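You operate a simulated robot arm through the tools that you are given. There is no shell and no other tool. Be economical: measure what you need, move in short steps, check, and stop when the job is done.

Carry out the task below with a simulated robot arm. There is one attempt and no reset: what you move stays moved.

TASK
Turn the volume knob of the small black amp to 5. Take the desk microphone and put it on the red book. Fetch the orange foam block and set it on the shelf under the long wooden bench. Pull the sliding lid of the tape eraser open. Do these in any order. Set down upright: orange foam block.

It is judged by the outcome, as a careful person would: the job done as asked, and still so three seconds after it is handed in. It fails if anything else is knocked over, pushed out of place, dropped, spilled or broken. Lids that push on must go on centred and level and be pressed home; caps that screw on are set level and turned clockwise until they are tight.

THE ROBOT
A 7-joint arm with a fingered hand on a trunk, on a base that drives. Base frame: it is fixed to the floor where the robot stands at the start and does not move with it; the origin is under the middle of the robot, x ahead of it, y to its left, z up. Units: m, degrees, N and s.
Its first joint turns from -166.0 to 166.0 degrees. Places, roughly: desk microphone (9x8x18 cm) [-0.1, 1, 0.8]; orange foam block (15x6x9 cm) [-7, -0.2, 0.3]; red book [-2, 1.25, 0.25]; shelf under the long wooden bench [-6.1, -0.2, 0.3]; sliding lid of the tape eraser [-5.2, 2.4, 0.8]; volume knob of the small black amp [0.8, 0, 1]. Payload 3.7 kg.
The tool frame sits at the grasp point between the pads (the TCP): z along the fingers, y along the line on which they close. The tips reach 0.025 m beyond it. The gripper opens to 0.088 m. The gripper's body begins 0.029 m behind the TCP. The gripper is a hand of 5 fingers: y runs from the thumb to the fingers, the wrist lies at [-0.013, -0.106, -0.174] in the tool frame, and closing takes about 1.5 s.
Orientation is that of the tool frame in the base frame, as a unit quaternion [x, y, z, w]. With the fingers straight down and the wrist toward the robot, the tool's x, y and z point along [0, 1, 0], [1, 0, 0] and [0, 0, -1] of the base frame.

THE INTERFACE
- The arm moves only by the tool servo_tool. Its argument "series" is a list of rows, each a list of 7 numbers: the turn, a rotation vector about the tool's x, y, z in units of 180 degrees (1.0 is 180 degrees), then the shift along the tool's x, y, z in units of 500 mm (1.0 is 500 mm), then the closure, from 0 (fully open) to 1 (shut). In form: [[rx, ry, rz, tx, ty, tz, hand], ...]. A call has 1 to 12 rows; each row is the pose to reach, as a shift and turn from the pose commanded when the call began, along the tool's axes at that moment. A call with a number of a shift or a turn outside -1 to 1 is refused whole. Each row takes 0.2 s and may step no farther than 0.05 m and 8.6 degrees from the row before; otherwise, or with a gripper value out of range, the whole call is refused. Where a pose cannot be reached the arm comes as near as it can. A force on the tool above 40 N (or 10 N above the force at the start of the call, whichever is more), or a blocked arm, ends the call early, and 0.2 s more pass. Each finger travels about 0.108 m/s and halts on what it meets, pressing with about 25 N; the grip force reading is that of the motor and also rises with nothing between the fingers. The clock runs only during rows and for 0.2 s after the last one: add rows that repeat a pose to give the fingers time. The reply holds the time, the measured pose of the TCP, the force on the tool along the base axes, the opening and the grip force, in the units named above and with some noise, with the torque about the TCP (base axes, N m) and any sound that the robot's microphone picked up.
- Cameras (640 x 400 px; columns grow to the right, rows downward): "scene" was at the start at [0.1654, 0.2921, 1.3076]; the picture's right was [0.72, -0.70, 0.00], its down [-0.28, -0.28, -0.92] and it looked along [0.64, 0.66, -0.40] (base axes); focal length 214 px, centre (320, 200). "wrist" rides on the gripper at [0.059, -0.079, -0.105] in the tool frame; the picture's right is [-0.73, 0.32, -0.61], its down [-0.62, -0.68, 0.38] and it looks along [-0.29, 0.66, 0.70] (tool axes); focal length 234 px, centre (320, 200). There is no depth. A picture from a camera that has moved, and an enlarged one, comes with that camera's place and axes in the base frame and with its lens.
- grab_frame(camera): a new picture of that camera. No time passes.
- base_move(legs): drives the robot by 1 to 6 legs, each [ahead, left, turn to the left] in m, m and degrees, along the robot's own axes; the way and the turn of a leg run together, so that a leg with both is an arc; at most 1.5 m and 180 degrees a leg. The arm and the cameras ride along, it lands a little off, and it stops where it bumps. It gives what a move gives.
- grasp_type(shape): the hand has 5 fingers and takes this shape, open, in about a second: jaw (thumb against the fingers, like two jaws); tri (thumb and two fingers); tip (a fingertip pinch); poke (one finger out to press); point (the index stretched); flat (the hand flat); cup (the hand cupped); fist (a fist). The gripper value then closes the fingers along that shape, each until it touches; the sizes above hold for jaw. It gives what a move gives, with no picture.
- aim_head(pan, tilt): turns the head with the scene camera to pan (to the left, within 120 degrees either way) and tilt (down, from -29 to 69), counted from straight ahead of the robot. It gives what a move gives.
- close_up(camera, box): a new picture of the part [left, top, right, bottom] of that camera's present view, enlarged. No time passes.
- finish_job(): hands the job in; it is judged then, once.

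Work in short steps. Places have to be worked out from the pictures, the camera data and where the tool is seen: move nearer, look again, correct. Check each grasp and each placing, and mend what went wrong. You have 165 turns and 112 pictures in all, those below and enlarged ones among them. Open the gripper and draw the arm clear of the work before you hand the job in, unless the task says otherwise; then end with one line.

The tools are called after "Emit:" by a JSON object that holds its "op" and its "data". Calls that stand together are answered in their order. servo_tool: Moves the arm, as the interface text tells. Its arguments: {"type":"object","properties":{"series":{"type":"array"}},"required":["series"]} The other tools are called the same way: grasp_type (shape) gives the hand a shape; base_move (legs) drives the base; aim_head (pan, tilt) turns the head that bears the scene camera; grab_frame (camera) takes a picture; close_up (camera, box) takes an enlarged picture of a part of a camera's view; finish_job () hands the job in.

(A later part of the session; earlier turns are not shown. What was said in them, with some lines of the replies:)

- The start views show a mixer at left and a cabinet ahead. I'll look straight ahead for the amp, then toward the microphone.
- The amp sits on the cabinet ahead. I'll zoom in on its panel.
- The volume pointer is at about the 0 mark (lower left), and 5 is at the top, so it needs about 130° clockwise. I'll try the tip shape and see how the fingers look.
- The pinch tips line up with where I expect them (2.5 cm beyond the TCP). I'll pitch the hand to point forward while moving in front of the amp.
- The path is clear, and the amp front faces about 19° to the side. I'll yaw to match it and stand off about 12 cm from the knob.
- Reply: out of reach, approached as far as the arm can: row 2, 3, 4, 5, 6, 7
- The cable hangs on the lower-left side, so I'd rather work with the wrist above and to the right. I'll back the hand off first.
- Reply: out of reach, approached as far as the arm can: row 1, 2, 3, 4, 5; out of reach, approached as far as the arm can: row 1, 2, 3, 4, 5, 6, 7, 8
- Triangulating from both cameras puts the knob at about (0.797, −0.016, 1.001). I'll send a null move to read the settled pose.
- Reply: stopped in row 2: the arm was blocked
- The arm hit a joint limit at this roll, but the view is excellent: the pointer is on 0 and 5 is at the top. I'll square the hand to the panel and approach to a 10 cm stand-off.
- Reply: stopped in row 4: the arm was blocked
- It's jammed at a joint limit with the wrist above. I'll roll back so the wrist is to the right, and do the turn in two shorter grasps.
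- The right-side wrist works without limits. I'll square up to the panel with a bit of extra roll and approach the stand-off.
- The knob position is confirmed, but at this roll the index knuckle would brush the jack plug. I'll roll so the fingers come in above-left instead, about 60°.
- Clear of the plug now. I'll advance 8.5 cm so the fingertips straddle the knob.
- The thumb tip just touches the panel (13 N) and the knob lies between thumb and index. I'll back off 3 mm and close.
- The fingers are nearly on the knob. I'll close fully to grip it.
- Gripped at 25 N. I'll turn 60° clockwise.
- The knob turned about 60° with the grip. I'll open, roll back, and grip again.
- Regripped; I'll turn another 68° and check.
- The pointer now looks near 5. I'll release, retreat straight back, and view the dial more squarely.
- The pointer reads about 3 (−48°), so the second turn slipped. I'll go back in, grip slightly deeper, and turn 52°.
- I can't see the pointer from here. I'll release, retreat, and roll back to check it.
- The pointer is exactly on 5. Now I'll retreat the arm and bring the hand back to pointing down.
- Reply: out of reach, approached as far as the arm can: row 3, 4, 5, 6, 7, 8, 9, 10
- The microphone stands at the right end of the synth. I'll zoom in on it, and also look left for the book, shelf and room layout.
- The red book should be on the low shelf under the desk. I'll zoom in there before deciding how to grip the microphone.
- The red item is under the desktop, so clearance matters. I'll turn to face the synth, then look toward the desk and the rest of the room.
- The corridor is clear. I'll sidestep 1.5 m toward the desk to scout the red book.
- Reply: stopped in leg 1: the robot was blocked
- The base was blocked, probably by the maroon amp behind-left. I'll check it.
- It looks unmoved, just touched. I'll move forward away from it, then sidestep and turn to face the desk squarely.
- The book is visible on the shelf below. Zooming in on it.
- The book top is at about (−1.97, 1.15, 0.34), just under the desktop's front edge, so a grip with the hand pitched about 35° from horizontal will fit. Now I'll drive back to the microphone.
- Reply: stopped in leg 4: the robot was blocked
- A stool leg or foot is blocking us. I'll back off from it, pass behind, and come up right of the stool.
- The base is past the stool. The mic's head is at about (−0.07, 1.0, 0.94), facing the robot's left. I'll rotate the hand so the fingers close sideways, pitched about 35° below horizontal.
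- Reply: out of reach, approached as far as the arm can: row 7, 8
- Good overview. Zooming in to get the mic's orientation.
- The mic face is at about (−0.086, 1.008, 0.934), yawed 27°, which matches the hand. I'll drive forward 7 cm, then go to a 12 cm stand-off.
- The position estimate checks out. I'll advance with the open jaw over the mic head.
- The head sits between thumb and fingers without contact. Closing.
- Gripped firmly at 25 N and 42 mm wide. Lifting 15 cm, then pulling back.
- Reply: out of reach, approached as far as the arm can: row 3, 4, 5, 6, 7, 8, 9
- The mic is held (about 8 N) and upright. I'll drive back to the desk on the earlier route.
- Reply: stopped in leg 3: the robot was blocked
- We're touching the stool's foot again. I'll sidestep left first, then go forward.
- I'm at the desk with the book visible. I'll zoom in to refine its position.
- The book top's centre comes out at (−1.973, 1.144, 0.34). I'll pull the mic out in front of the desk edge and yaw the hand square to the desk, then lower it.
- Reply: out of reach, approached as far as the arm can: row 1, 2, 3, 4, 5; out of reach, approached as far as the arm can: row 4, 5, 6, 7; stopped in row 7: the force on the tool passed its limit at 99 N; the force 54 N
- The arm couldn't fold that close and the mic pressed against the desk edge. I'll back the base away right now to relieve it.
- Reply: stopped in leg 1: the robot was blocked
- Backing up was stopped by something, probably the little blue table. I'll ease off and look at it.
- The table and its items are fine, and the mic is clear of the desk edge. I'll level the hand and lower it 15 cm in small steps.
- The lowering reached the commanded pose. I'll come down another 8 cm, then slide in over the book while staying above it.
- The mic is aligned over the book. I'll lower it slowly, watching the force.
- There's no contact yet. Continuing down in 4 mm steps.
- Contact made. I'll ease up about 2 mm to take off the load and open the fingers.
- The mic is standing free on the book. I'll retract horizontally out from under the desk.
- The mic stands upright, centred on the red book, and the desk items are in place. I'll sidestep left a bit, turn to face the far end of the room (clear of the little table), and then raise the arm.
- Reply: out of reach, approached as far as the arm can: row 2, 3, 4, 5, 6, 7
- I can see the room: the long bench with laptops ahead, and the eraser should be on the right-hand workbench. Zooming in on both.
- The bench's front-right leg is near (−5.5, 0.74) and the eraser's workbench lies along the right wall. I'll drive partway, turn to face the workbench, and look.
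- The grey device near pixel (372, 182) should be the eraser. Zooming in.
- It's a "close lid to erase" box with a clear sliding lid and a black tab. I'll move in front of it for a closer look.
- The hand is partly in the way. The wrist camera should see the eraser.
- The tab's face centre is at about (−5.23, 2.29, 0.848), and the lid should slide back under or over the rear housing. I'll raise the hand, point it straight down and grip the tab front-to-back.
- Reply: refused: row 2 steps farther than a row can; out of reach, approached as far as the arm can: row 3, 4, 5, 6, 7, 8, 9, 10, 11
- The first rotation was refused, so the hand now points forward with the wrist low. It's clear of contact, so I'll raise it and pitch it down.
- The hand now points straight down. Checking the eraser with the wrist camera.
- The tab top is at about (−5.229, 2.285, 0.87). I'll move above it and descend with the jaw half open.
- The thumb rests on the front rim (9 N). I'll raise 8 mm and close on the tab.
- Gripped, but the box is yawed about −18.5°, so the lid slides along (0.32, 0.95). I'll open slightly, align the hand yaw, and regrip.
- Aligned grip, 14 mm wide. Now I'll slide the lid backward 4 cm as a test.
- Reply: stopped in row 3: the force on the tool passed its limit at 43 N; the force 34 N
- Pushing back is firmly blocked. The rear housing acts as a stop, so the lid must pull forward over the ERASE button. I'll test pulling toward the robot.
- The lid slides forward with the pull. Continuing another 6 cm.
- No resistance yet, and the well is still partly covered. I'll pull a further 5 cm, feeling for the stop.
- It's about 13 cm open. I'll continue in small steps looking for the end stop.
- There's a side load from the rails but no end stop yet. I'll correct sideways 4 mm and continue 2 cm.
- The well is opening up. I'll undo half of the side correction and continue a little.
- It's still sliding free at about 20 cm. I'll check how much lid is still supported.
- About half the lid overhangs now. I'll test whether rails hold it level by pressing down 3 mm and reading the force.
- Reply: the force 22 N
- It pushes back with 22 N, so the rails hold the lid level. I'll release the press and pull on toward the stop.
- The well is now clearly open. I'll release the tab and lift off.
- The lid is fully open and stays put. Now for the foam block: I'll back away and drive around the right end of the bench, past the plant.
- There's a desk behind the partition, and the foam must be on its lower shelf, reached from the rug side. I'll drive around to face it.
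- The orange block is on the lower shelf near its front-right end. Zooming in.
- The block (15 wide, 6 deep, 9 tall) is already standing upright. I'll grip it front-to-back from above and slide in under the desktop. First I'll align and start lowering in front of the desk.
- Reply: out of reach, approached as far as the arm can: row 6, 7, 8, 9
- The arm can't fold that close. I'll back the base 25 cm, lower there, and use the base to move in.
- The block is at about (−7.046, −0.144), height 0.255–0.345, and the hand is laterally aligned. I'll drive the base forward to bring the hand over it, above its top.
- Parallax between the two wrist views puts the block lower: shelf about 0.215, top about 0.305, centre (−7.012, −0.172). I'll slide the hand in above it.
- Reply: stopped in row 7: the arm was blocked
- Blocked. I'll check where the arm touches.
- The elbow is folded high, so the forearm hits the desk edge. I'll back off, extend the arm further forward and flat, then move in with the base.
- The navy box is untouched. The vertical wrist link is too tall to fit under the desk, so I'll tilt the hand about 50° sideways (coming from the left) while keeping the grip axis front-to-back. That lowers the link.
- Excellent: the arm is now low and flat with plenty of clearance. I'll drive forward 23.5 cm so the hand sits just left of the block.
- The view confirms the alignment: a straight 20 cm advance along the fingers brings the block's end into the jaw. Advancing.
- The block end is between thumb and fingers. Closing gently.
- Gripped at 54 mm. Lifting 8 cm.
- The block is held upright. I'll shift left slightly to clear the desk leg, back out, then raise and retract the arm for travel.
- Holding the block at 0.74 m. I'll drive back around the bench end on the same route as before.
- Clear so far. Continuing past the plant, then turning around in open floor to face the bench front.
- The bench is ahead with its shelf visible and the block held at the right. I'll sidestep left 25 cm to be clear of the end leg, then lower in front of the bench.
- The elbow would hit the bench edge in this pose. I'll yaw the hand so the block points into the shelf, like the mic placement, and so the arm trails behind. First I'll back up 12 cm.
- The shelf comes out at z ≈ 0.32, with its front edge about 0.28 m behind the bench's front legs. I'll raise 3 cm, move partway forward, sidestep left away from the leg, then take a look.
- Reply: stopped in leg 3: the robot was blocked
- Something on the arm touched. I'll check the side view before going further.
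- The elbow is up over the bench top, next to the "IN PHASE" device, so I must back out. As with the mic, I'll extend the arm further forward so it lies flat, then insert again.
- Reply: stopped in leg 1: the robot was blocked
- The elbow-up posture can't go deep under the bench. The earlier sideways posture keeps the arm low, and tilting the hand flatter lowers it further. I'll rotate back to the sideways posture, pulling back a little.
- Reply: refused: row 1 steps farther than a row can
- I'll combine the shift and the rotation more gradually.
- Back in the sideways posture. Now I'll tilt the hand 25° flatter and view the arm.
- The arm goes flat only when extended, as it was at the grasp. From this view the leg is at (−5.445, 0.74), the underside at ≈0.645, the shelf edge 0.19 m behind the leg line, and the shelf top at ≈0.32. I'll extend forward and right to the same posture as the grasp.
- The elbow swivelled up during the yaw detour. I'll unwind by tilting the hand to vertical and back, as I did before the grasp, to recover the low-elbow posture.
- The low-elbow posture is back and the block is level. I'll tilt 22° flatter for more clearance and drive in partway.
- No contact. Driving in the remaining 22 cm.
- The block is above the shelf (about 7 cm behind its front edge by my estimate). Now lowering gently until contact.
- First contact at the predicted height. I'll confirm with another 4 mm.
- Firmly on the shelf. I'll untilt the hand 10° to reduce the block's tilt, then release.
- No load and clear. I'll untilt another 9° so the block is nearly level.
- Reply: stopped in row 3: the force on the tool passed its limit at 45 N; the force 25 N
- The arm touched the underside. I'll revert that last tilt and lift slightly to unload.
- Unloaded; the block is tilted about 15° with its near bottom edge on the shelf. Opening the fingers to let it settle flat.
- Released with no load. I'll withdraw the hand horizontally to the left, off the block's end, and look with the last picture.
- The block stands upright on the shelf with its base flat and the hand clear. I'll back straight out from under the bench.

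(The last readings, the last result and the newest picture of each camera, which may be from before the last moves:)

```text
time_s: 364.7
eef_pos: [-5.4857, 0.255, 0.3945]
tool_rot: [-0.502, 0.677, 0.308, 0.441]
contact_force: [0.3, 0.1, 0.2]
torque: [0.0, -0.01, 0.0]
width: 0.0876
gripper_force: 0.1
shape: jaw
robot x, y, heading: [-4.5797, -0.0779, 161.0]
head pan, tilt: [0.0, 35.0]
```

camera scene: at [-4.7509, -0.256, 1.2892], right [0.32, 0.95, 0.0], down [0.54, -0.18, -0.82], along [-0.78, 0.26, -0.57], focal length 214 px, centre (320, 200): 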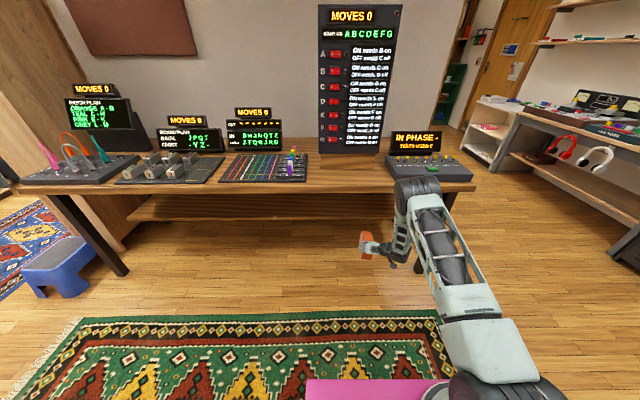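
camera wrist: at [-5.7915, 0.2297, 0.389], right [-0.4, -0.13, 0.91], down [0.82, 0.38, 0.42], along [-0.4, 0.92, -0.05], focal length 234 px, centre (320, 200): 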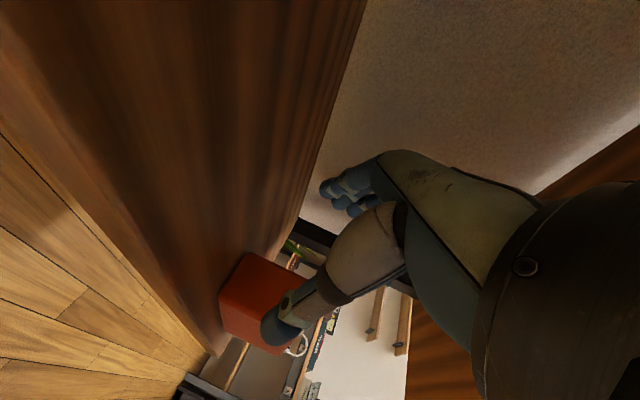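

The gripper is open and the arm is clear of the bench. All four parts are done, so I'm handing in.

Emit:
{"op": "finish_job", "data": {}}

```text
The job is handed in.
```

I did all four parts and handed the job in: the volume knob is at 5, the desk microphone is on the red book, the tape eraser's lid is pulled open, and the orange foam block is upright on the shelf under the long wooden bench. While driving, the base touched the maroon amp, the stool, the small blue table and something behind it at the bench (probably the blue panel). The microphone also pressed hard against the desk edge once, and the arm touched the bench. I saw nothing moved out of place, but I had no pictures left for a final check of those spots.
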